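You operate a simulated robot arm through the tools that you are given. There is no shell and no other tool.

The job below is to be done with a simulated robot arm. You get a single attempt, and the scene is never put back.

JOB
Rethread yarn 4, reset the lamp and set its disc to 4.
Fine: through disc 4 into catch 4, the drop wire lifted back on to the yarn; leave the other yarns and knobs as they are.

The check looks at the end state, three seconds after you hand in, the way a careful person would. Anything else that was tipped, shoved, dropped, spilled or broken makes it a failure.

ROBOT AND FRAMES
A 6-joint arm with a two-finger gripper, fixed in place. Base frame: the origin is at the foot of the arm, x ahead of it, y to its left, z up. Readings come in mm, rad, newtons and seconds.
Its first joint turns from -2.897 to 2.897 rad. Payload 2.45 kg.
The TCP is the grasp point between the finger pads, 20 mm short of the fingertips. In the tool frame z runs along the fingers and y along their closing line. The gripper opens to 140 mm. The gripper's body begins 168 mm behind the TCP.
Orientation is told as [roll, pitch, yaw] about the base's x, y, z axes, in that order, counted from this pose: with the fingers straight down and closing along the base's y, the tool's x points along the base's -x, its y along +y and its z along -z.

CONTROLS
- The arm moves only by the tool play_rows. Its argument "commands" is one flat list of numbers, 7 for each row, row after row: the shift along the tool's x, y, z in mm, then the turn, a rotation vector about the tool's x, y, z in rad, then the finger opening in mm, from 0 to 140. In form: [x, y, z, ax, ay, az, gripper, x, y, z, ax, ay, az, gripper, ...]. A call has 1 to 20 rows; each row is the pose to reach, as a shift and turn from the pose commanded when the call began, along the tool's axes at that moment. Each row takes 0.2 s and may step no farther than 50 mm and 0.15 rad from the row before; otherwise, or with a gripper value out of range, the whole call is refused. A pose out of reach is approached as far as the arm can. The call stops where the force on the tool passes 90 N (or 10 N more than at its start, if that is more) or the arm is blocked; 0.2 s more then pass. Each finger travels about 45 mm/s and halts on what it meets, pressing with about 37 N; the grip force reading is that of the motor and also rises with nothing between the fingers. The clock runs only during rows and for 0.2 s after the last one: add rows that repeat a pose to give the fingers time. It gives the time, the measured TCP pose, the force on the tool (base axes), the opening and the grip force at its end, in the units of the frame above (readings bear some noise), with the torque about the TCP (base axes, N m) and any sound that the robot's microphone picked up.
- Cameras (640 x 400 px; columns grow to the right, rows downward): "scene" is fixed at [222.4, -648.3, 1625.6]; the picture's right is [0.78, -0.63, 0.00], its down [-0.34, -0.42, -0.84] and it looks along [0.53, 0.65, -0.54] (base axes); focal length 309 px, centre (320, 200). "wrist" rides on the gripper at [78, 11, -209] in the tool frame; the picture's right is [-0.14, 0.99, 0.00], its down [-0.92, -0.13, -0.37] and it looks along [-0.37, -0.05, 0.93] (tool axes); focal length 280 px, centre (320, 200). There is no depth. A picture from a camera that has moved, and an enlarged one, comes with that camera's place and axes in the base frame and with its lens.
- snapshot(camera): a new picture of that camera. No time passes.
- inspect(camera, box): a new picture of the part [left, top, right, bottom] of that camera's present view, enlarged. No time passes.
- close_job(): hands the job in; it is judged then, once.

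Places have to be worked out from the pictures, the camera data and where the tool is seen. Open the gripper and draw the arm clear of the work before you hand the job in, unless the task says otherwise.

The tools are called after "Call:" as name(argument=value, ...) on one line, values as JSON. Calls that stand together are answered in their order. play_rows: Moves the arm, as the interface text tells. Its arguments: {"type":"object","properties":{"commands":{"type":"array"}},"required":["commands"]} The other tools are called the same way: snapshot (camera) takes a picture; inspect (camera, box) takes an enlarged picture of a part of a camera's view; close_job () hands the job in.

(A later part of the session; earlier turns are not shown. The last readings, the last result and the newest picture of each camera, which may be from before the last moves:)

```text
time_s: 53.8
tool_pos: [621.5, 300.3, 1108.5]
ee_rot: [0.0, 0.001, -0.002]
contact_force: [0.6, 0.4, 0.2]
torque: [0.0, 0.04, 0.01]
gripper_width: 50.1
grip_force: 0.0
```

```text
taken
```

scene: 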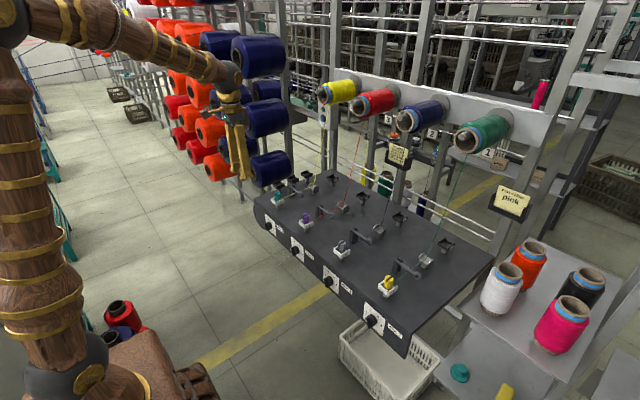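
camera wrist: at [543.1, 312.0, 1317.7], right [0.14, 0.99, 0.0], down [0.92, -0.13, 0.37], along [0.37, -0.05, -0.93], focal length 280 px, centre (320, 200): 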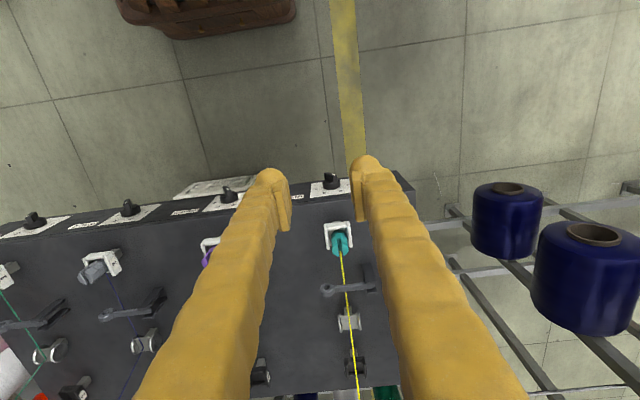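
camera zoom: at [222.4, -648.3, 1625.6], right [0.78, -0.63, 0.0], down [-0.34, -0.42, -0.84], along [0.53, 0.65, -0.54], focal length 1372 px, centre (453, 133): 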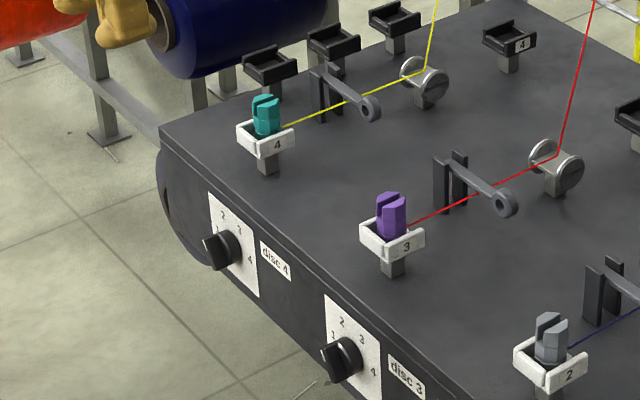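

All good on lane 4. Next I turn the tool horizontal (pointing +x) in the free space in front of the console to see and later grip knob 4.

Call:
play_rows(commands=[8, 1, 13, 0, -0.143, 0, 50, 16, 2, 26, 0, -0.286, 0, 50, 24, 3, 40, 0, -0.429, 0, 50, 32, 4, 54, 0, -0.572, 0, 50, 40, 5, 68, 0, -0.715, 0, 50, 48, 6, 82, 0, -0.858, 0, 50, 56, 7, 96, 0, -1.0, 0, 50, 64, 8, 110, 0, -1.143, 0, 50, 72, 9, 124, 0, -1.286, 0, 50, 76, 10, 138, 0, -1.429, 0, 50, 80, 10, 150, 0, -1.571, 0, 50, 80, 10, 150, 0, -1.571, 0, 50])

Call:
snapshot(camera="wrist")

Call:
snapshot(camera="scene")

```text
time_s: 56.4
tool_pos: [589.0, 395.2, 1010.5]
ee_rot: [-1.163, -1.559, 1.164]
contact_force: [0.1, 0.9, 0.9]
torque: [0.02, -0.01, 0.03]
gripper_width: 49.9
grip_force: 0.0
out of reach, approached as far as the arm can: row 8, 9, 10, 11, 12
```

```text
taken
camera wrist: at [380.6, 406.0, 931.1], right [0.0, 0.99, 0.13], down [-0.36, -0.12, 0.92], along [0.93, -0.05, 0.36], focal length 280 px, centre (320, 200)
```

wrist: 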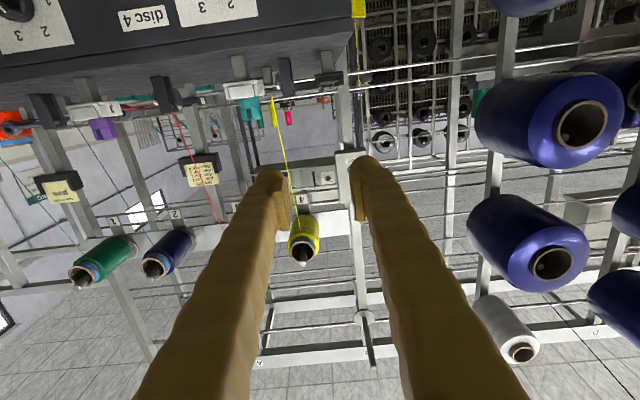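

```text
taken
```

scene: 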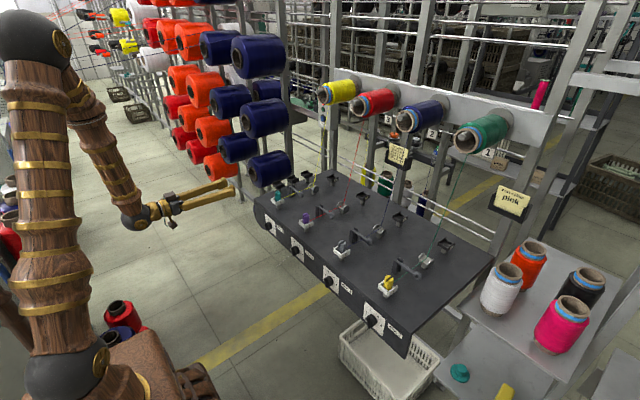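

Fully horizontal at that close-in spot was out of reach (the wrist gets too near the base), so the arm stopped short. I un-tilt to 60° and stand at about (600, 330, 950) to view the dial.

Call:
play_rows(commands=[2, 4, 12, 0, 0.105, 0, 50, 4, 8, 24, 0, 0.21, 0, 50, 6, 12, 36, 0, 0.315, 0, 50, 8, 16, 48, 0, 0.42, 0, 50, 8.5, 20, 58.5, 0, 0.524, 0, 50, 8.5, 20, 58.5, 0, 0.524, 0, 50])

Call:
snapshot(camera="wrist")

```text
time_s: 57.8
tool_pos: [648.3, 413.8, 1003.6]
ee_rot: [-0.001, -1.046, 0.001]
contact_force: [0.1, 0.5, 0.0]
torque: [-0.02, -0.02, 0.03]
gripper_width: 49.7
grip_force: 0.0
```

```text
taken
camera wrist: at [428.6, 426.6, 1039.8], right [0.07, 0.99, 0.12], down [0.14, -0.13, 0.98], along [0.99, -0.05, -0.15], focal length 280 px, centre (320, 200)
```

wrist: 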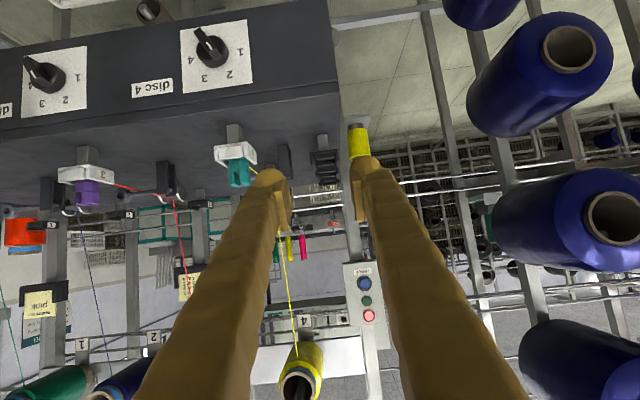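

Now the dial, and also the button box with the red lamp lit, are in view. I zoom in on both.

Call:
inspect(camera="wrist", box=[165, 0, 265, 100])

Call:
inspect(camera="wrist", box=[0, 20, 120, 120])

Call:
inspect(camera="wrist", box=[330, 250, 410, 340])

Call:
inspect(camera="scene", box=[255, 210, 290, 245])

```text
4.00 times, centred on (215, 50) of wrist
camera zoom: at [428.6, 426.6, 1039.8], right [0.07, 0.99, 0.12], down [0.14, -0.13, 0.98], along [0.99, -0.05, -0.15], focal length 1122 px, centre (740, 800)
```

zoom: 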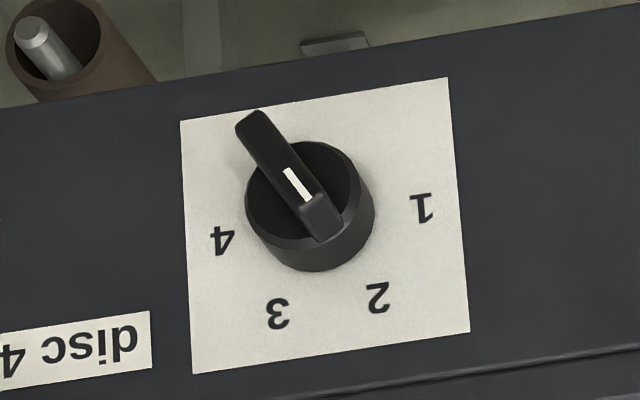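

```text
4.00 times, centred on (60, 70) of wrist
camera zoom: at [428.6, 426.6, 1039.8], right [0.07, 0.99, 0.12], down [0.14, -0.13, 0.98], along [0.99, -0.05, -0.15], focal length 1122 px, centre (1360, 720)
```

zoom: 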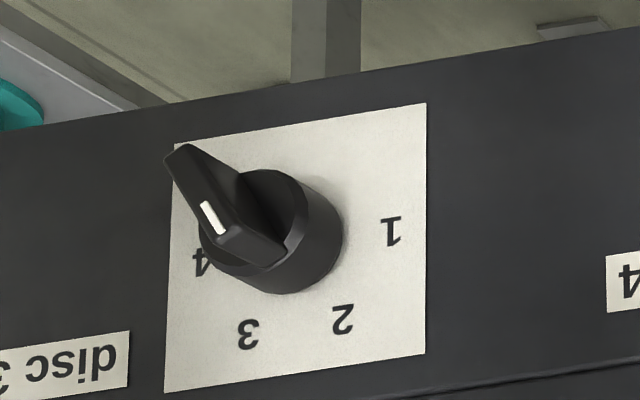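

```text
4.44 times, centred on (370, 295) of wrist
camera zoom: at [428.6, 426.6, 1039.8], right [0.07, 0.99, 0.12], down [0.14, -0.13, 0.98], along [0.99, -0.05, -0.15], focal length 1246 px, centre (98, -222)
```

zoom: 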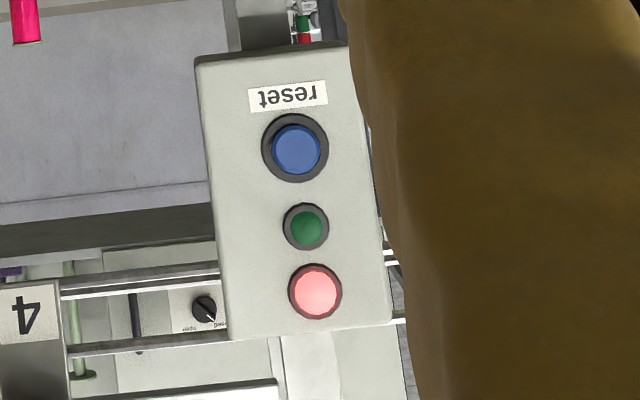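

```text
11.43 times, centred on (272, 228) of scene
camera zoom: at [222.4, -648.3, 1625.6], right [0.78, -0.63, 0.0], down [-0.34, -0.42, -0.84], along [0.53, 0.65, -0.54], focal length 3528 px, centre (863, -114)
```

zoom: 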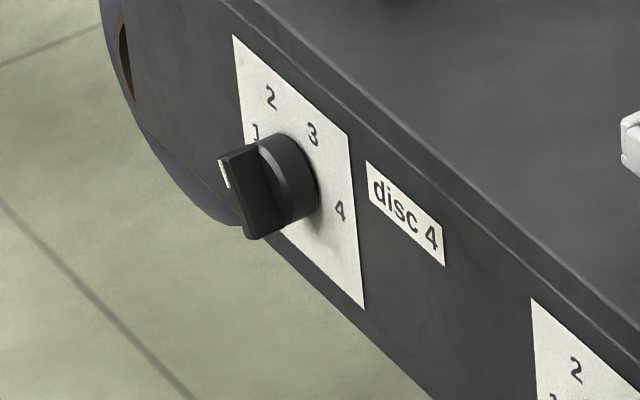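

Reading the dial: knob 4 now points at 2 (numbers 1–4 spaced 60° from +y over the top to −y), axis near (y 310.6, z 814.3), panel x≈722, bar protruding to x≈696. I inspect the fingertips' shape to plan how to grip the bar.

Call:
inspect(camera="wrist", box=[240, 145, 400, 245])

Call:
inspect(camera="scene", box=[180, 150, 260, 210])

```text
4.00 times, centred on (320, 195) of wrist
camera zoom: at [428.6, 426.6, 1039.8], right [0.07, 0.99, 0.12], down [0.14, -0.13, 0.98], along [0.99, -0.05, -0.15], focal length 1122 px, centre (320, 220)
```

zoom: 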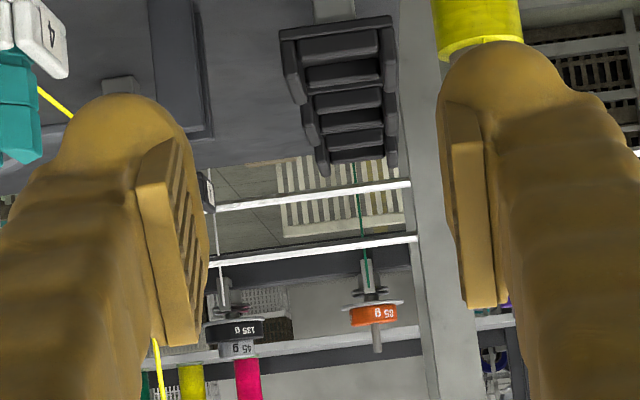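

```text
6.67 times, centred on (220, 180) of scene
camera zoom: at [222.4, -648.3, 1625.6], right [0.78, -0.63, 0.0], down [-0.34, -0.42, -0.84], along [0.53, 0.65, -0.54], focal length 2058 px, centre (987, 333)
```

zoom: 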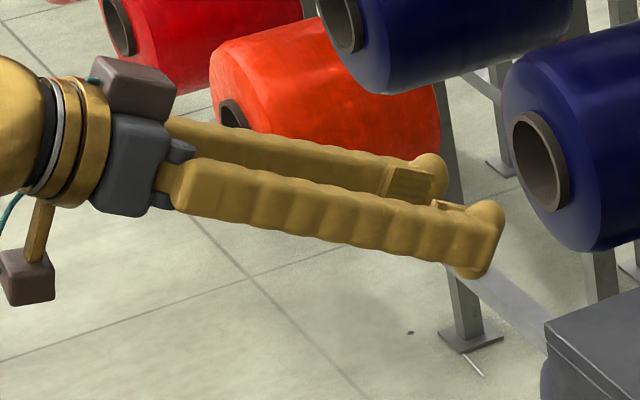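

Pads end ~8 mm before the tips, so gripping the bar nearly head-on (tool ~12° off the knob axis, wrist to the left for reach) should work. I set that orientation in free space left-front of the console first.

Call:
play_rows(commands=[18, 4, 5, 0, -0.131, 0, 40, 36, 8, 10, 0, -0.262, 0, 40, 54, 12, 16, 0, -0.393, 0, 40, 73, 16, 21.4, 0, -0.524, 0, 40, 73, 16, 21.4, 0, -0.524, 0, 40])

Call:
play_rows(commands=[15, 0, 0, 0.105, 0, 0, 40, 30, 0, 0, 0.209, 0, 0, 40, 30, 0, 0, 0.209, 0, 0, 40])

Call:
play_rows(commands=[0, 0, 0, 0, 0, -0.131, 40, 0, 0, 0, 0, 0, -0.262, 40, 0, 0, 0, 0, 0, -0.393, 40, 0, 0, 0, 0, 0, -0.524, 40, 0, 0, 0, 0, 0, -0.524, 40])

Call:
snapshot(camera="wrist")

Call:
snapshot(camera="scene")

```text
time_s: 59.0
tool_pos: [637.6, 447.6, 956.2]
ee_rot: [-1.157, -1.548, 1.15]
contact_force: [0.1, 0.8, 0.1]
torque: [0.0, -0.01, 0.02]
gripper_width: 40.2
grip_force: 0.1
out of reach, approached as far as the arm can: row 4, 5
```

```text
time_s: 59.8
tool_pos: [638.0, 446.1, 926.9]
ee_rot: [2.595, -1.569, -2.805]
contact_force: [0.4, 0.0, -0.6]
torque: [-0.01, -0.01, 0.03]
gripper_width: 39.7
grip_force: 0.1
```

```text
time_s: 61.0
tool_pos: [638.9, 445.7, 925.1]
ee_rot: [-1.574, -1.046, 1.362]
contact_force: [0.3, 0.0, -0.4]
torque: [0.0, -0.01, -0.03]
gripper_width: 39.8
grip_force: 0.1
```

```text
taken
camera wrist: at [428.9, 462.8, 851.9], right [0.19, 0.91, -0.38], down [-0.29, 0.42, 0.86], along [0.94, -0.06, 0.34], focal length 280 px, centre (320, 200)
```

wrist: 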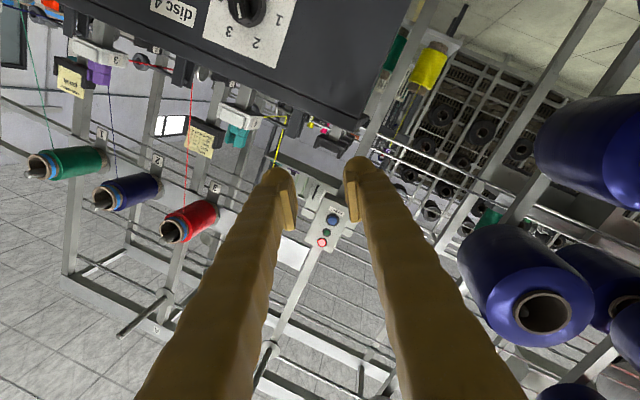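

```text
taken
```

scene: 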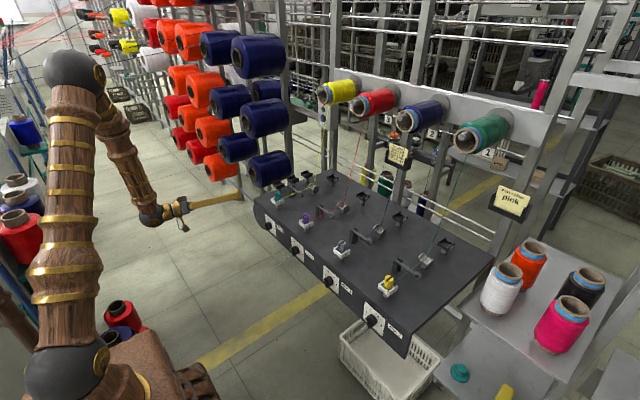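

This low frontal pose is at the edge of reach, so I'll instead come at the knob from above-left, nearly parallel to the panel (tool aligned with the bar, 15° out), which lets me turn it 120° about the knob axis. I rotate to that orientation in free space first.

Call:
play_rows(commands=[-0.9, -6.3, 1.2, -0.017, 0.1333, -0.013, 40, -1.8, -12.5, 2.4, -0.034, 0.2667, -0.026, 40, -2.6, -18.8, 3.5, -0.051, 0.4, -0.039, 40, -3.5, -25, 4.7, -0.068, 0.5333, -0.052, 40, -4.4, -31.3, 5.9, -0.085, 0.6667, -0.065, 40, -5.3, -37.5, 7.1, -0.102, 0.8, -0.078, 40, -6.1, -43.8, 8.2, -0.119, 0.9333, -0.091, 40, -7, -50, 9.4, -0.136, 1.0667, -0.104, 40, -7.9, -56.3, 10.6, -0.153, 1.2, -0.117, 40, -7.9, -56.3, 10.6, -0.153, 1.2, -0.117, 40])

Call:
snapshot(camera="wrist")

Call:
snapshot(camera="scene")

```text
time_s: 63.2
tool_pos: [641.2, 401.4, 961.1]
ee_rot: [-0.538, -0.224, 0.132]
contact_force: [0.5, 0.5, -0.6]
torque: [0.0, 0.01, -0.02]
gripper_width: 39.9
grip_force: 0.0
```

```text
taken
camera wrist: at [511.1, 503.3, 1111.9], right [0.13, 0.88, -0.46], down [0.79, 0.19, 0.58], along [0.59, -0.44, -0.67], focal length 280 px, centre (320, 200)
```

wrist: 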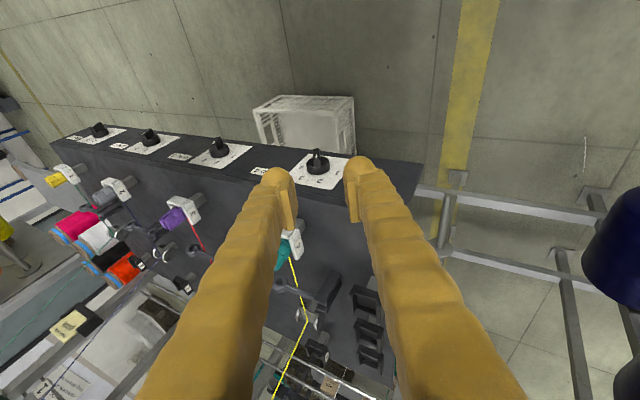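

```text
taken
```

scene: 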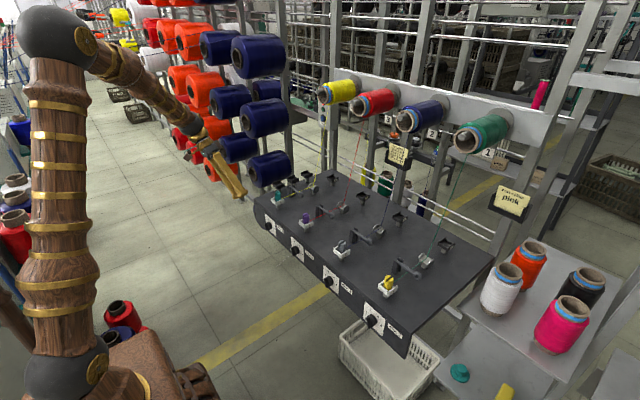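

Orientation is right (tool axis leaning along the bar direction). Zooming on the knob from here.

Call:
inspect(camera="wrist", box=[280, 130, 360, 200])

```text
5.71 times, centred on (320, 165) of wrist
camera zoom: at [511.1, 503.3, 1111.9], right [0.13, 0.88, -0.46], down [0.79, 0.19, 0.58], along [0.59, -0.44, -0.67], focal length 1602 px, centre (320, 400)
```

zoom: 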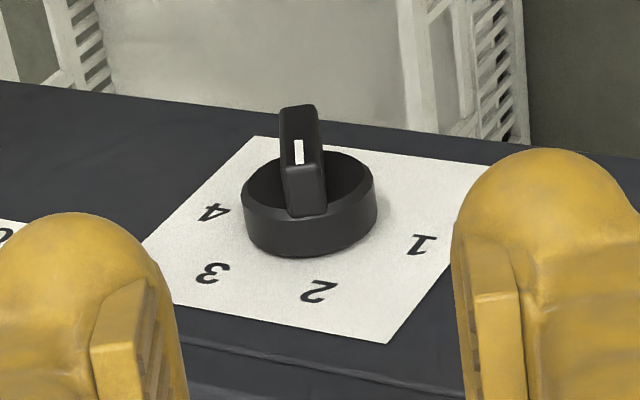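

The bar is exactly aligned with the finger plane; knob axis ≈ (y 311, z 813), bar face x≈696, ring front ≈711. I move to a position in front of the knob, still 40 mm off in x.

Call:
play_rows(commands=[7.6, -0.9, 34, 0, 0, 0, 40, 15.2, -1.7, 68, 0, 0, 0, 40, 22.9, -2.6, 102, 0, 0, 0, 40, 30.5, -3.4, 136, 0, 0, 0, 40, 38.1, -4.3, 169.3, 0, 0, 0, 40, 38.1, -4.3, 169.3, 0, 0, 0, 40])

Call:
inspect(camera="wrist", box=[240, 110, 400, 230])

Call:
inspect(camera="scene", box=[235, 195, 295, 245])

```text
time_s: 64.6
tool_pos: [646.4, 312.7, 812.9]
ee_rot: [-0.539, -0.226, 0.134]
contact_force: [-0.1, 0.5, 0.4]
torque: [-0.02, -0.01, 0.01]
gripper_width: 40.2
grip_force: 0.1
```

```text
3.33 times, centred on (320, 170) of wrist
camera zoom: at [517.7, 413.8, 964.5], right [0.13, 0.88, -0.46], down [0.79, 0.19, 0.58], along [0.59, -0.45, -0.67], focal length 935 px, centre (320, 300)
```

zoom: 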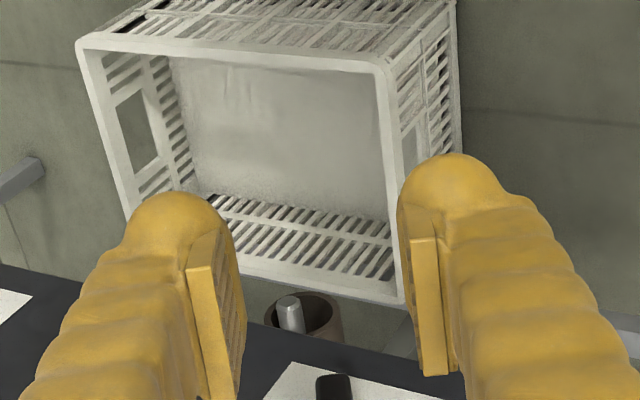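

```text
8.00 times, centred on (265, 220) of scene
camera zoom: at [222.4, -648.3, 1625.6], right [0.78, -0.63, 0.0], down [-0.34, -0.42, -0.84], along [0.53, 0.65, -0.54], focal length 2470 px, centre (760, 40)
```

zoom: 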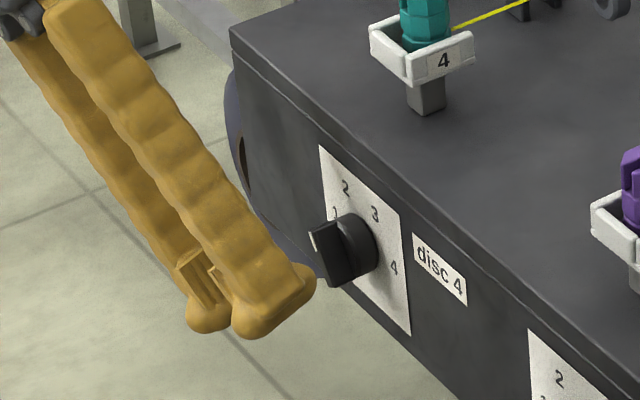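

Alignment looks good within ~1 mm. I advance +x 36 mm so the pads straddle the bar, and look.

Call:
play_rows(commands=[-9.7, -0.3, 2.6, 0, 0, 0, 40, -19.3, -0.6, 5.2, 0, 0, 0, 40, -29, -1, 7.8, 0, 0, 0, 40, -34.8, -1, 9.3, 0, 0, 0, 40, -34.8, -1, 9.3, 0, 0, 0, 40])

Call:
inspect(camera="wrist", box=[260, 110, 380, 230])

Call:
inspect(camera="scene", box=[245, 200, 295, 240])

```text
time_s: 65.8
tool_pos: [683.6, 310.1, 814.6]
ee_rot: [-0.538, -0.227, 0.135]
contact_force: [1.6, 0.3, -0.8]
torque: [0.01, 0.02, 0.0]
gripper_width: 39.9
grip_force: 0.0
```

```text
3.33 times, centred on (320, 170) of wrist
camera zoom: at [554.8, 411.9, 965.0], right [0.13, 0.88, -0.46], down [0.79, 0.19, 0.58], along [0.59, -0.45, -0.67], focal length 935 px, centre (320, 300)
```

zoom: 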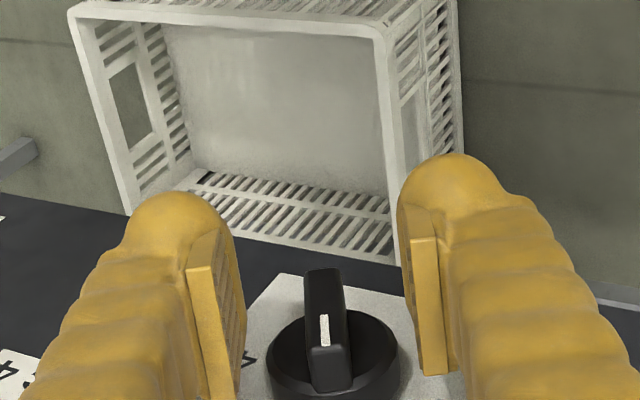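

```text
10.00 times, centred on (270, 220) of scene
camera zoom: at [222.4, -648.3, 1625.6], right [0.78, -0.63, 0.0], down [-0.34, -0.42, -0.84], along [0.53, 0.65, -0.54], focal length 3087 px, centre (820, 0)
```

zoom: 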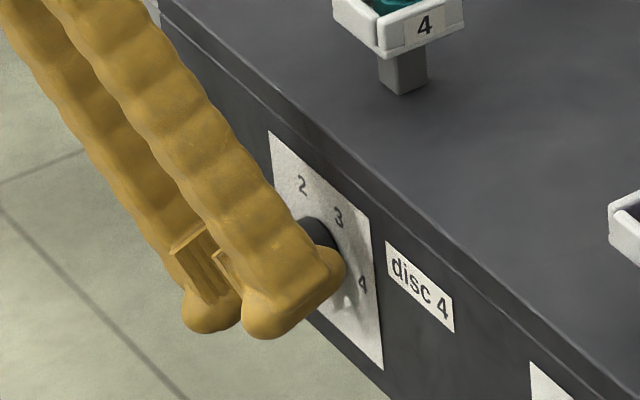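

The bar is centred between the pads. I advance 6 mm more in small steps, watching for ring contact.

Call:
play_rows(commands=[-1.9, 0, 0.5, 0, 0, 0, 40, -3.9, 0, 1, 0, 0, 0, 40, -5.3, 0, 1.4, 0, 0, 0, 40, -5.3, 0, 1.4, 0, 0, 0, 40])

Call:
inspect(camera="scene", box=[245, 200, 295, 240])

Call:
inspect(camera="wrist", box=[260, 110, 380, 230])

```text
time_s: 66.8
tool_pos: [689.1, 310.1, 813.9]
ee_rot: [-0.539, -0.228, 0.135]
contact_force: [-0.5, 1.0, -0.7]
torque: [-0.02, 0.0, 0.02]
gripper_width: 40.1
grip_force: 0.1
```

```text
10.00 times, centred on (270, 220) of scene
camera zoom: at [222.4, -648.3, 1625.6], right [0.78, -0.63, 0.0], down [-0.34, -0.42, -0.84], along [0.53, 0.65, -0.54], focal length 3087 px, centre (820, 0)
```

zoom: 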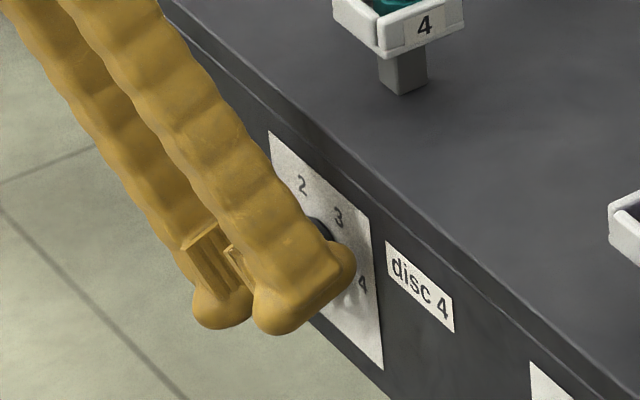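

```text
3.33 times, centred on (320, 170) of wrist
camera zoom: at [559.9, 411.4, 965.1], right [0.13, 0.88, -0.46], down [0.79, 0.19, 0.58], along [0.59, -0.45, -0.67], focal length 935 px, centre (320, 300)
```

zoom: 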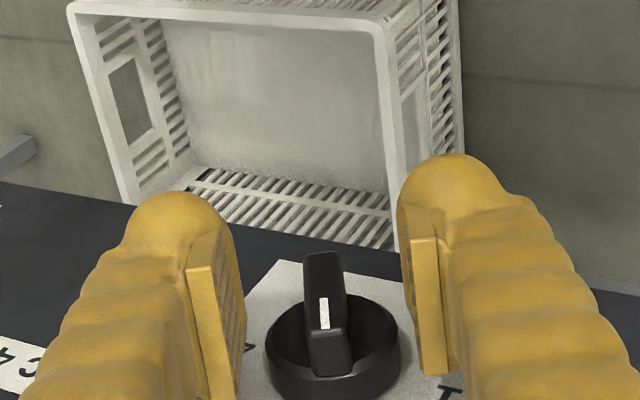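

No contact; fingers are beside the ring and short of the panel. I close on the bar.

Call:
play_rows(commands=[0, 0, 0, 0, 0, 0, 30, 0, 0, 0, 0, 0, 0, 20, 0, 0, 0, 0, 0, 0, 12, 0, 0, 0, 0, 0, 0, 6, 0, 0, 0, 0, 0, 0, 6])

Call:
inspect(camera="wrist", box=[260, 110, 380, 230])

Call:
inspect(camera="scene", box=[245, 200, 295, 240])

```text
time_s: 68.0
tool_pos: [689.0, 310.8, 813.6]
ee_rot: [-0.541, -0.225, 0.134]
contact_force: [1.6, 10.0, -8.5]
torque: [0.03, 0.08, 0.27]
gripper_width: 30.3
grip_force: 44.9
```

```text
3.33 times, centred on (320, 170) of wrist
camera zoom: at [559.9, 411.6, 964.9], right [0.13, 0.88, -0.46], down [0.79, 0.19, 0.58], along [0.59, -0.44, -0.67], focal length 935 px, centre (320, 300)
```

zoom: 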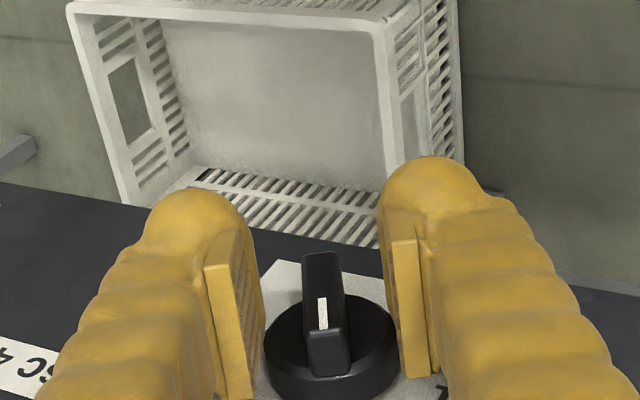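

```text
10.00 times, centred on (270, 220) of scene
camera zoom: at [222.4, -648.3, 1625.6], right [0.78, -0.63, 0.0], down [-0.34, -0.42, -0.84], along [0.53, 0.65, -0.54], focal length 3087 px, centre (820, 0)
```

zoom: 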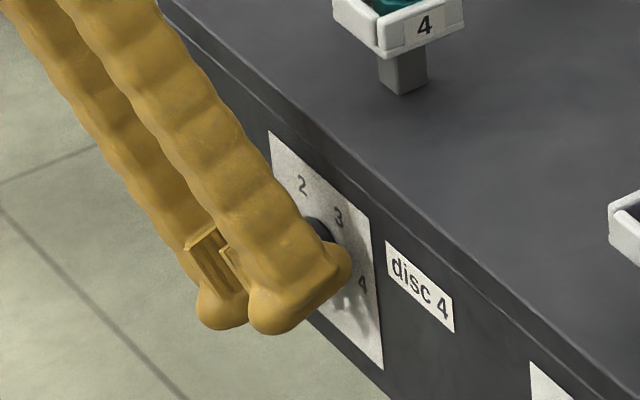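

The fingers closed on the knob's skirt ring (30 mm) rather than the bar, so I open, back off 4 mm, and try again.

Call:
play_rows(commands=[0, 0, 0, 0, 0, 0, 38, 0, 0, 0, 0, 0, 0, 40, 3.9, 0, -1, 0, 0, 0, 40, 3.9, 0, -1, 0, 0, 0, 32, 3.9, 0, -1, 0, 0, 0, 22, 3.9, 0, -1, 0, 0, 0, 12, 3.9, 0, -1, 0, 0, 0, 6, 3.9, 0, -1, 0, 0, 0, 6])

Call:
inspect(camera="wrist", box=[260, 110, 380, 230])

```text
time_s: 69.8
tool_pos: [681.9, 308.7, 813.0]
ee_rot: [-0.539, -0.225, 0.133]
contact_force: [-70.1, 5.2, -16.0]
torque: [0.03, 0.7, -0.25]
gripper_width: 9.2
grip_force: 36.7
```

```text
3.33 times, centred on (320, 170) of wrist
camera zoom: at [553.7, 411.0, 963.6], right [0.13, 0.87, -0.47], down [0.8, 0.19, 0.58], along [0.59, -0.45, -0.67], focal length 935 px, centre (320, 300)
```

zoom: 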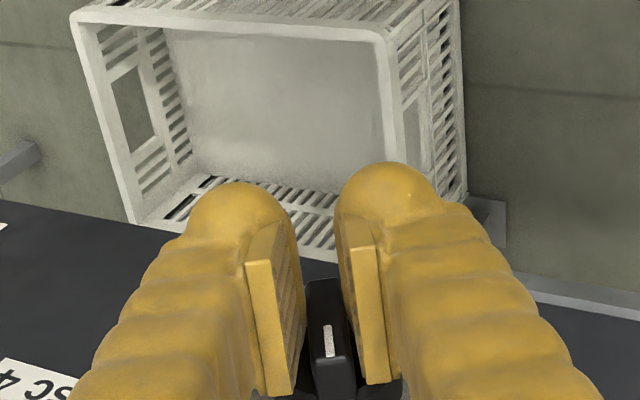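

The bar is now gripped (9.2 mm), but the finger edges press on the ring with 70 N. I back off 3 mm to relieve it while holding the bar.

Call:
play_rows(commands=[1.5, 0, -0.4, 0, 0, 0, 6, 2.9, 0, -0.8, 0, 0, 0, 6, 2.9, 0, -0.8, 0, 0, 0, 6])

Call:
inspect(camera="wrist", box=[260, 110, 380, 230])

```text
time_s: 70.6
tool_pos: [682.4, 308.9, 813.6]
ee_rot: [-0.54, -0.227, 0.135]
contact_force: [-19.9, -8.3, -37.5]
torque: [0.04, 0.64, -0.24]
gripper_width: 9.2
grip_force: 36.8
```

```text
3.33 times, centred on (320, 170) of wrist
camera zoom: at [552.8, 411.1, 964.2], right [0.13, 0.88, -0.46], down [0.79, 0.19, 0.58], along [0.59, -0.45, -0.67], focal length 935 px, centre (320, 300)
```

zoom: 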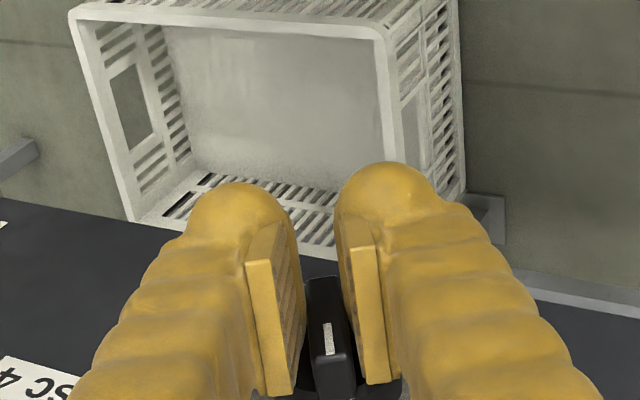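

Some friction stress remains (≈40 N). I open slightly and re-close at this depth to settle it.

Call:
play_rows(commands=[0, 0, 0, 0, 0, 0, 14, 0, 0, 0, 0, 0, 0, 16, 0, 0, 0, 0, 0, 0, 16])

Call:
play_rows(commands=[0, 0, 0, 0, 0, 0, 12, 0, 0, 0, 0, 0, 0, 6, 0, 0, 0, 0, 0, 0, 6])

```text
time_s: 71.4
tool_pos: [682.2, 311.1, 814.9]
ee_rot: [-0.538, -0.23, 0.136]
contact_force: [-18.3, 0.9, 4.8]
torque: [0.01, -0.01, -0.02]
gripper_width: 12.7
grip_force: 0.0
```

```text
time_s: 72.2
tool_pos: [682.0, 310.3, 814.2]
ee_rot: [-0.539, -0.227, 0.134]
contact_force: [-1.0, 1.4, -0.7]
torque: [0.0, -0.04, 0.06]
gripper_width: 9.3
grip_force: 37.3
```

Settled: force near zero with the bar gripped at 9.3 mm. I rotate +30° about the base x axis as a first step and check force and dial.

Call:
play_rows(commands=[0, 0, 0, -0.101, 0, 0.0271, 6, 0, 0, 0, -0.202, 0, 0.0542, 6, 0, 0, 0, -0.304, 0, 0.0814, 6, 0, 0, 0, -0.405, 0, 0.1085, 6, 0, 0, 0, -0.506, 0, 0.1356, 6, 0, 0, 0, -0.506, 0, 0.1356, 6])

Call:
inspect(camera="wrist", box=[260, 110, 380, 230])

Call:
snapshot(camera="scene")

```text
time_s: 73.6
tool_pos: [681.8, 309.2, 813.7]
ee_rot: [0.0, -0.261, -0.001]
contact_force: [15.4, -32.0, -5.3]
torque: [-0.08, -0.15, -0.37]
gripper_width: 9.0
grip_force: 36.8
```

```text
3.33 times, centred on (320, 170) of wrist
camera zoom: at [552.6, 321.7, 994.6], right [0.13, 0.99, 0.04], down [0.79, -0.13, 0.59], along [0.59, -0.05, -0.8], focal length 935 px, centre (320, 300)
```

zoom: 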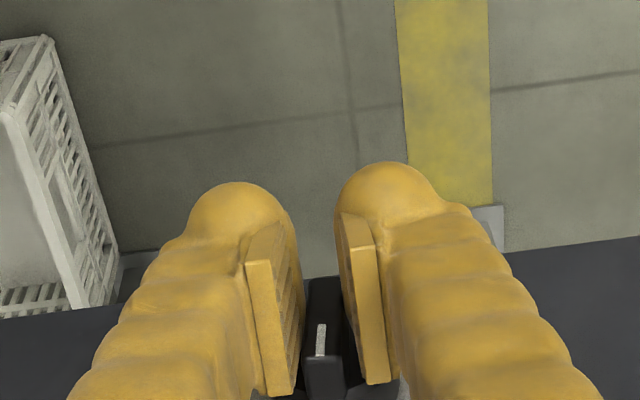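

```text
taken
```

scene: 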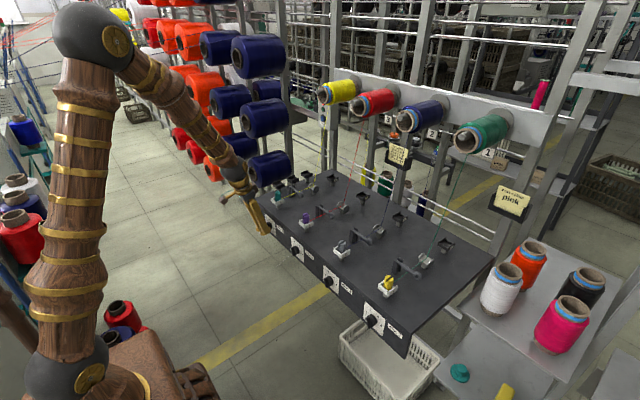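

The bar turned with the tool; a 32 N side force tells me the knob axis is about (309.2, 812.3). I shift there to relieve it.

Call:
play_rows(commands=[0.2, -0.7, 0.7, 0, 0, 0, 6, 0.4, -1.4, 1.45, 0, 0, 0, 6, 0.4, -1.4, 1.45, 0, 0, 0, 6])

```text
time_s: 74.4
tool_pos: [681.1, 309.7, 814.2]
ee_rot: [0.002, -0.266, -0.001]
contact_force: [8.4, -21.9, 22.3]
torque: [-0.05, -0.32, -0.26]
gripper_width: 9.4
grip_force: 36.4
```

Call:
play_rows(commands=[0, -1, 0, 0, 0, 0, 6, 0, -2, 0, 0, 0, 0, 6, 0, -2, 0, 0, 0, 0, 6])

```text
time_s: 75.2
tool_pos: [681.7, 308.3, 812.9]
ee_rot: [0.003, -0.264, 0.002]
contact_force: [-8.0, 24.9, 25.5]
torque: [0.04, -0.37, 0.33]
gripper_width: 9.2
grip_force: 36.7
```

The side forces fit a knob axis about 2.3 mm lower in y and 4 mm lower in z than the TCP's first hold point, so I correct for that and rotate another 30° about that true axis.

Call:
play_rows(commands=[-0.54, 1.06, -2.03, 0, 0, 0, 6, -0.53, 0.45, -1.99, -0.1265, 0, 0.0339, 6, -0.5, -0.16, -1.87, -0.253, 0, 0.0678, 6, -0.45, -0.74, -1.68, -0.3793, 0, 0.1016, 6, -0.38, -1.29, -1.42, -0.5058, 0, 0.1355, 6, -0.38, -1.29, -1.42, -0.5058, 0, 0.1355, 6])

Call:
inspect(camera="wrist", box=[260, 110, 380, 230])

Call:
inspect(camera="scene", box=[235, 170, 315, 250])

```text
time_s: 76.6
tool_pos: [675.3, 306.1, 808.0]
ee_rot: [0.535, -0.219, -0.128]
contact_force: [-67.2, -8.3, -27.9]
torque: [-0.08, 1.05, -0.34]
gripper_width: 19.7
grip_force: 12.4
```

```text
3.33 times, centred on (320, 170) of wrist
camera zoom: at [547.3, 224.8, 971.5], right [0.13, 0.84, 0.52], down [0.8, -0.4, 0.45], along [0.58, 0.36, -0.73], focal length 935 px, centre (320, 300)
```

zoom: 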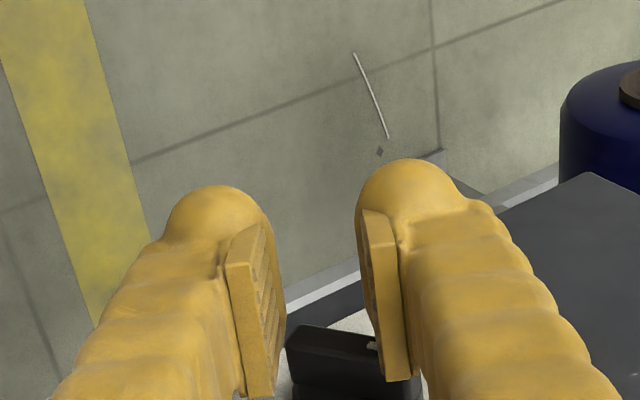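

```text
5.00 times, centred on (275, 210) of scene
camera zoom: at [222.4, -648.3, 1625.6], right [0.78, -0.63, 0.0], down [-0.34, -0.42, -0.84], along [0.53, 0.65, -0.54], focal length 1544 px, centre (545, 150)
```

zoom: 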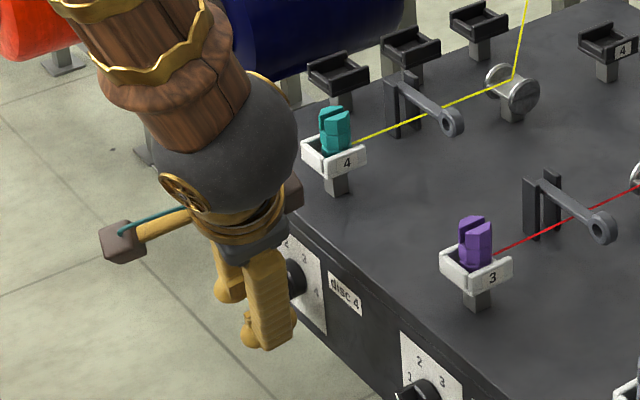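

The fingers slipped off the bar (too shallow a hold), and the knob lies across them. I open and back away in −x to look.

Call:
play_rows(commands=[4.8, 0, -1.3, 0, 0, 0, 26, 9.7, 0, -2.6, 0, 0, 0, 36, 24, 0, -6.5, 0, 0, 0, 40, 43.5, 0, -11.6, 0, 0, 0, 40, 43.5, 0, -11.6, 0, 0, 0, 40])

Call:
inspect(camera="wrist", box=[240, 130, 400, 290])

Call:
inspect(camera="scene", box=[250, 200, 300, 240])

```text
time_s: 77.8
tool_pos: [636.2, 304.7, 812.6]
ee_rot: [0.54, -0.228, -0.131]
contact_force: [0.3, -0.6, 0.3]
torque: [-0.01, 0.02, -0.01]
gripper_width: 40.0
grip_force: 0.2
```

```text
2.50 times, centred on (320, 210) of wrist
camera zoom: at [507.3, 225.3, 974.4], right [0.13, 0.84, 0.53], down [0.79, -0.41, 0.45], along [0.59, 0.36, -0.72], focal length 701 px, centre (320, 175)
```

zoom: 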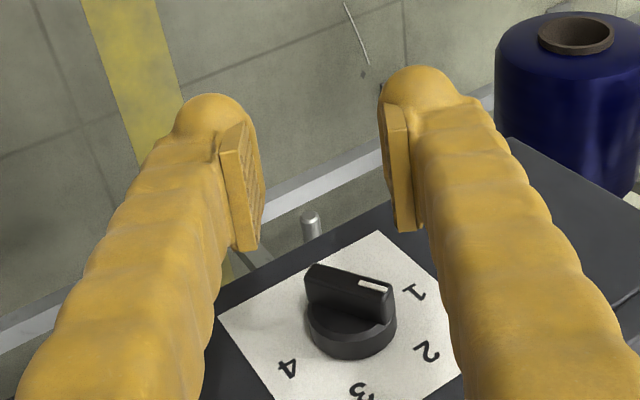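

```text
10.00 times, centred on (275, 220) of scene
camera zoom: at [222.4, -648.3, 1625.6], right [0.78, -0.63, 0.0], down [-0.34, -0.42, -0.84], along [0.53, 0.65, -0.54], focal length 3087 px, centre (770, 0)
```

zoom: 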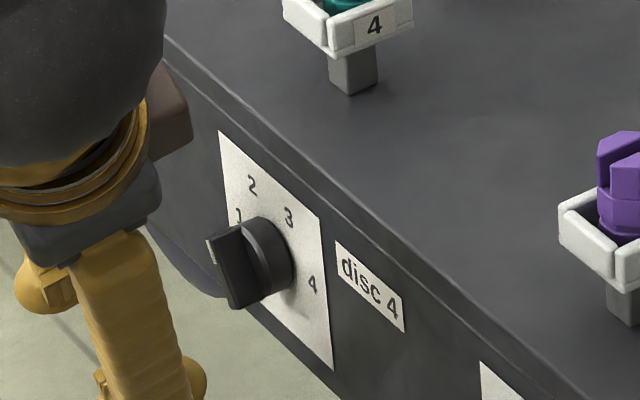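

The knob snapped back near 2, so it has detents and my hold was too shallow. New plan: tool straight down, fingers open astride the knob, and use the +y finger's inner face to push the pointer over the top toward −y, then press it level at 4. I first reorient above and in front of the knob.

Call:
play_rows(commands=[-3.6, 7.7, -10.4, 0.104, 0.0512, -0.0136, 46, -7.2, 15.5, -20.8, 0.208, 0.1024, -0.0272, 52, -10.9, 23.2, -31.3, 0.312, 0.1536, -0.0408, 58, -14.5, 31, -41.7, 0.416, 0.2048, -0.0544, 64, -18.1, 38.7, -52.1, 0.52, 0.256, -0.068, 70, -18.1, 38.7, -52.1, 0.52, 0.256, -0.068, 70])

Call:
snapshot(camera="wrist")

Call:
inspect(camera="wrist", box=[250, 190, 390, 330])

Call:
inspect(camera="scene", box=[240, 195, 300, 245])

```text
time_s: 79.2
tool_pos: [640.6, 311.0, 881.2]
ee_rot: [0.0, -0.001, -0.001]
contact_force: [0.3, 0.0, 0.3]
torque: [-0.03, -0.04, 0.07]
gripper_width: 69.7
grip_force: 0.1
```

```text
taken
camera wrist: at [563.2, 323.6, 1088.8], right [0.14, 0.99, 0.0], down [0.92, -0.13, 0.37], along [0.37, -0.05, -0.93], focal length 280 px, centre (320, 200)
```

wrist: 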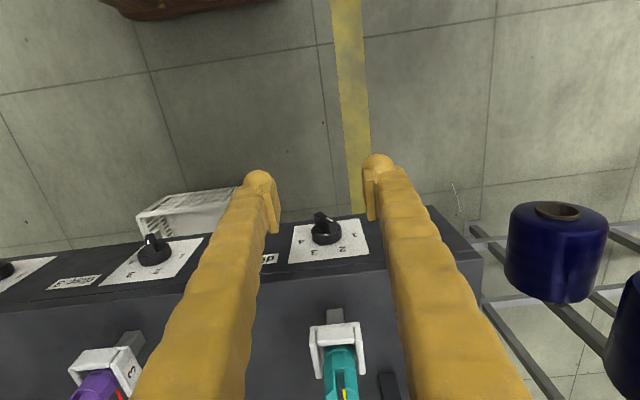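

```text
2.86 times, centred on (320, 260) of wrist
camera zoom: at [563.2, 323.6, 1088.8], right [0.14, 0.99, 0.0], down [0.92, -0.13, 0.37], along [0.37, -0.05, -0.93], focal length 801 px, centre (320, 29)
```

zoom: 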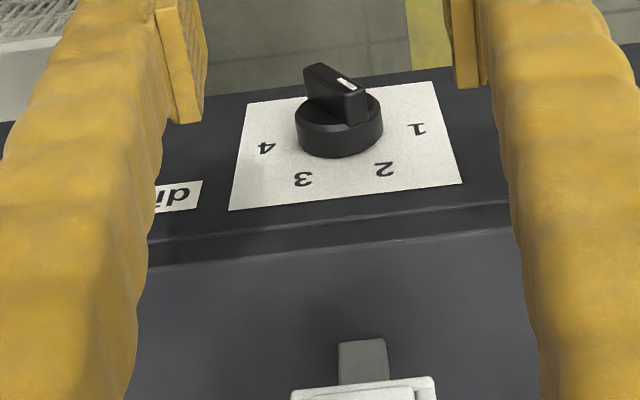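

```text
8.00 times, centred on (270, 220) of scene
camera zoom: at [222.4, -648.3, 1625.6], right [0.78, -0.63, 0.0], down [-0.34, -0.42, -0.84], along [0.53, 0.65, -0.54], focal length 2470 px, centre (720, 40)
```

zoom: 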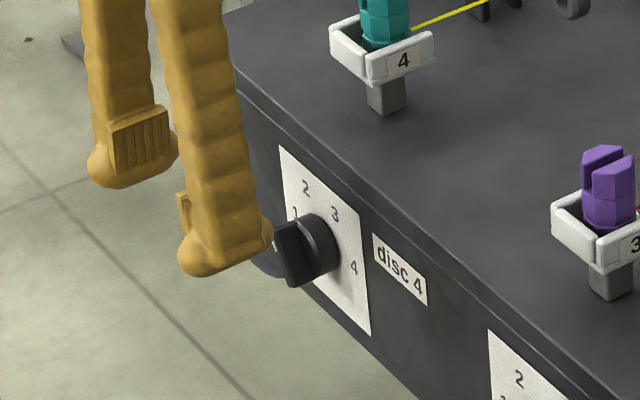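

The knob sits at about 50° (just short of 2), so it holds by friction. I bring the open fingers (70 mm) down astride the knob, x≈686, tips a little above axis height.

Call:
play_rows(commands=[-22, 0, 0, 0, 0, 0, 70, -45, 0, 5, 0, 0, 0, 70, -45, 0, 25, 0, 0, 0, 70, -45, 0, 46, 0, 0, 0, 70, -45, 0, 46, 0, 0, 0, 70])

Call:
inspect(camera="wrist", box=[240, 110, 400, 230])

Call:
inspect(camera="scene", box=[240, 195, 300, 245])

```text
time_s: 80.4
tool_pos: [686.0, 312.5, 833.3]
ee_rot: [0.002, -0.001, 0.0]
contact_force: [0.1, -0.2, 0.7]
torque: [0.01, -0.02, 0.01]
gripper_width: 69.8
grip_force: 0.2
```

```text
3.33 times, centred on (320, 170) of wrist
camera zoom: at [608.3, 323.6, 1041.3], right [0.14, 0.99, 0.0], down [0.92, -0.13, 0.37], along [0.37, -0.05, -0.93], focal length 935 px, centre (320, 300)
```

zoom: 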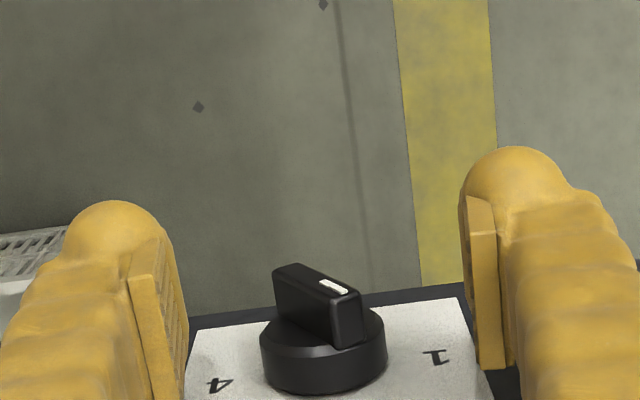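

```text
8.00 times, centred on (270, 220) of scene
camera zoom: at [222.4, -648.3, 1625.6], right [0.78, -0.63, 0.0], down [-0.34, -0.42, -0.84], along [0.53, 0.65, -0.54], focal length 2470 px, centre (720, 40)
```

zoom: 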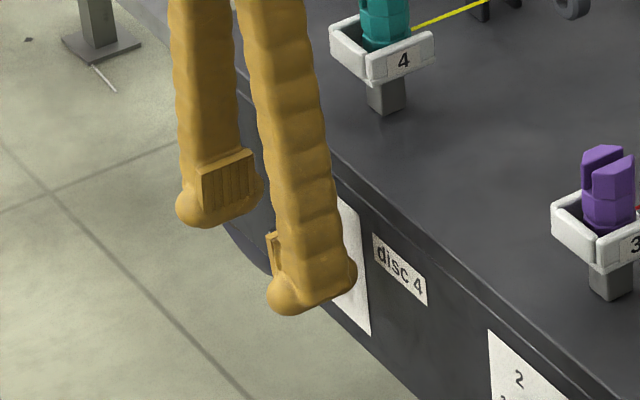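

Now I push toward −y with the +y finger: 31 mm, to bring the pointer about upright.

Call:
play_rows(commands=[0, -10, 0, 0, 0, 0, 70, 0, -19, 0, 0, 0, 0, 70, 0, -23, 0, 0, 0, 0, 70, 0, -27, 0, 0, 0, 0, 70, 0, -31, 0, 0, 0, 0, 70, 0, -31, 0, 0, 0, 0, 70])

Call:
inspect(camera="wrist", box=[240, 110, 400, 230])

```text
time_s: 81.8
tool_pos: [686.7, 280.2, 836.0]
ee_rot: [0.001, 0.002, -0.001]
contact_force: [-3.3, 2.3, 0.3]
torque: [0.04, -0.04, 0.14]
gripper_width: 71.4
grip_force: 1.5
```

```text
3.33 times, centred on (320, 170) of wrist
camera zoom: at [608.3, 293.0, 1042.5], right [0.14, 0.99, 0.0], down [0.92, -0.13, 0.37], along [0.37, -0.05, -0.93], focal length 935 px, centre (320, 300)
```

zoom: 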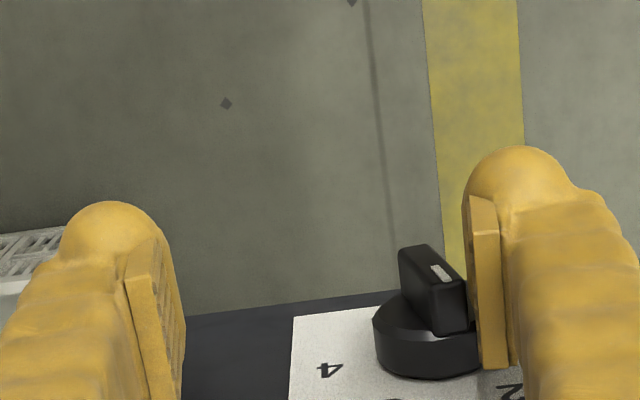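

It works: the bar is turning with only a few newtons. I push another 8 mm.

Call:
play_rows(commands=[0, -3, 0, 0, 0, 0, 70, 0, -6, 0, 0, 0, 0, 70, 0, -8, 0, 0, 0, 0, 70, 0, -8, 0, 0, 0, 0, 70])

Call:
inspect(camera="wrist", box=[240, 110, 400, 230])

```text
time_s: 82.8
tool_pos: [685.9, 273.3, 835.0]
ee_rot: [0.002, 0.0, -0.001]
contact_force: [-17.1, 16.0, 8.7]
torque: [0.68, -0.04, 0.87]
gripper_width: 81.8
grip_force: 8.9
```

```text
3.33 times, centred on (320, 170) of wrist
camera zoom: at [607.9, 284.9, 1043.1], right [0.14, 0.99, 0.0], down [0.92, -0.13, 0.37], along [0.37, -0.05, -0.93], focal length 935 px, centre (320, 300)
```

zoom: 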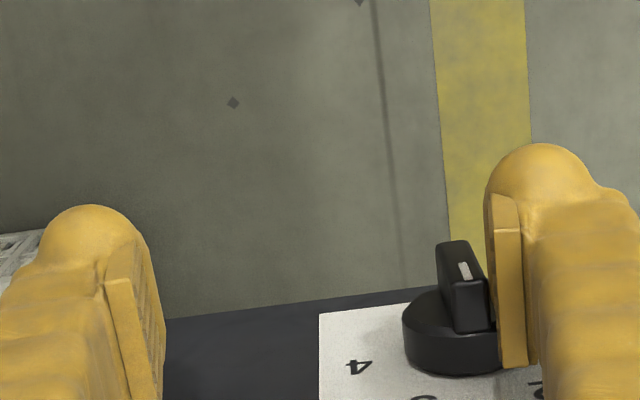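

The open finger yields at ~9 N, so I'll use the closed, stiff gripper instead: lift clear, close, and come down on the +y side of the bar with tips ~10 mm above the axis.

Call:
play_rows(commands=[0, 12, 0, 0, 0, 0, 70, 0, 12, -30, 0, 0, 0, 70, 0, 40, -42, 0, 0, 0, 40, 0, 78, -42, 0, 0, 0, 10, 0, 78, -42, 0, 0, 0, 0, 0, 78, -42, 0, 0, 0, 0, 0, 78, -42, 0, 0, 0, 0, 0, 80, -20, 0, 0, 0, 0, 0, 80, -7, 0, 0, 0, 0, 0, 80, -7, 0, 0, 0, 0])

Call:
inspect(camera="wrist", box=[200, 100, 400, 250])

Call:
inspect(camera="scene", box=[240, 195, 300, 245])

```text
time_s: 85.0
tool_pos: [685.3, 351.9, 841.4]
ee_rot: [0.002, 0.0, -0.001]
contact_force: [0.6, 0.3, -0.2]
torque: [0.04, 0.04, 0.01]
gripper_width: 0.0
grip_force: 29.2
```

```text
2.67 times, centred on (300, 175) of wrist
camera zoom: at [607.7, 364.1, 1049.4], right [0.14, 0.99, 0.0], down [0.92, -0.13, 0.37], along [0.37, -0.05, -0.93], focal length 748 px, centre (373, 267)
```

zoom: 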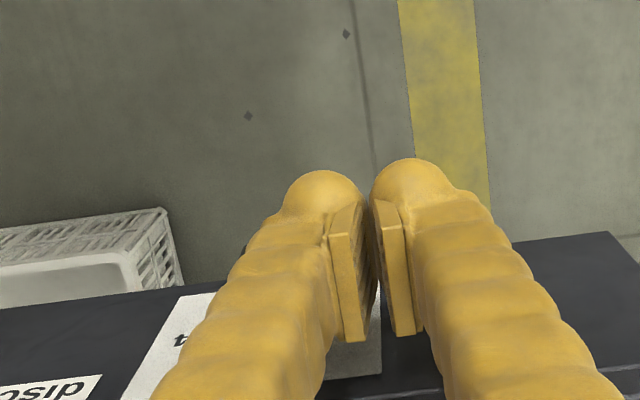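

```text
8.00 times, centred on (270, 220) of scene
camera zoom: at [222.4, -648.3, 1625.6], right [0.78, -0.63, 0.0], down [-0.34, -0.42, -0.84], along [0.53, 0.65, -0.54], focal length 2470 px, centre (720, 40)
```

zoom: 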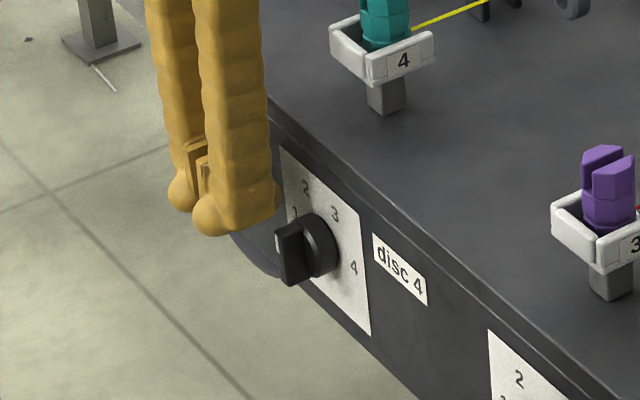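

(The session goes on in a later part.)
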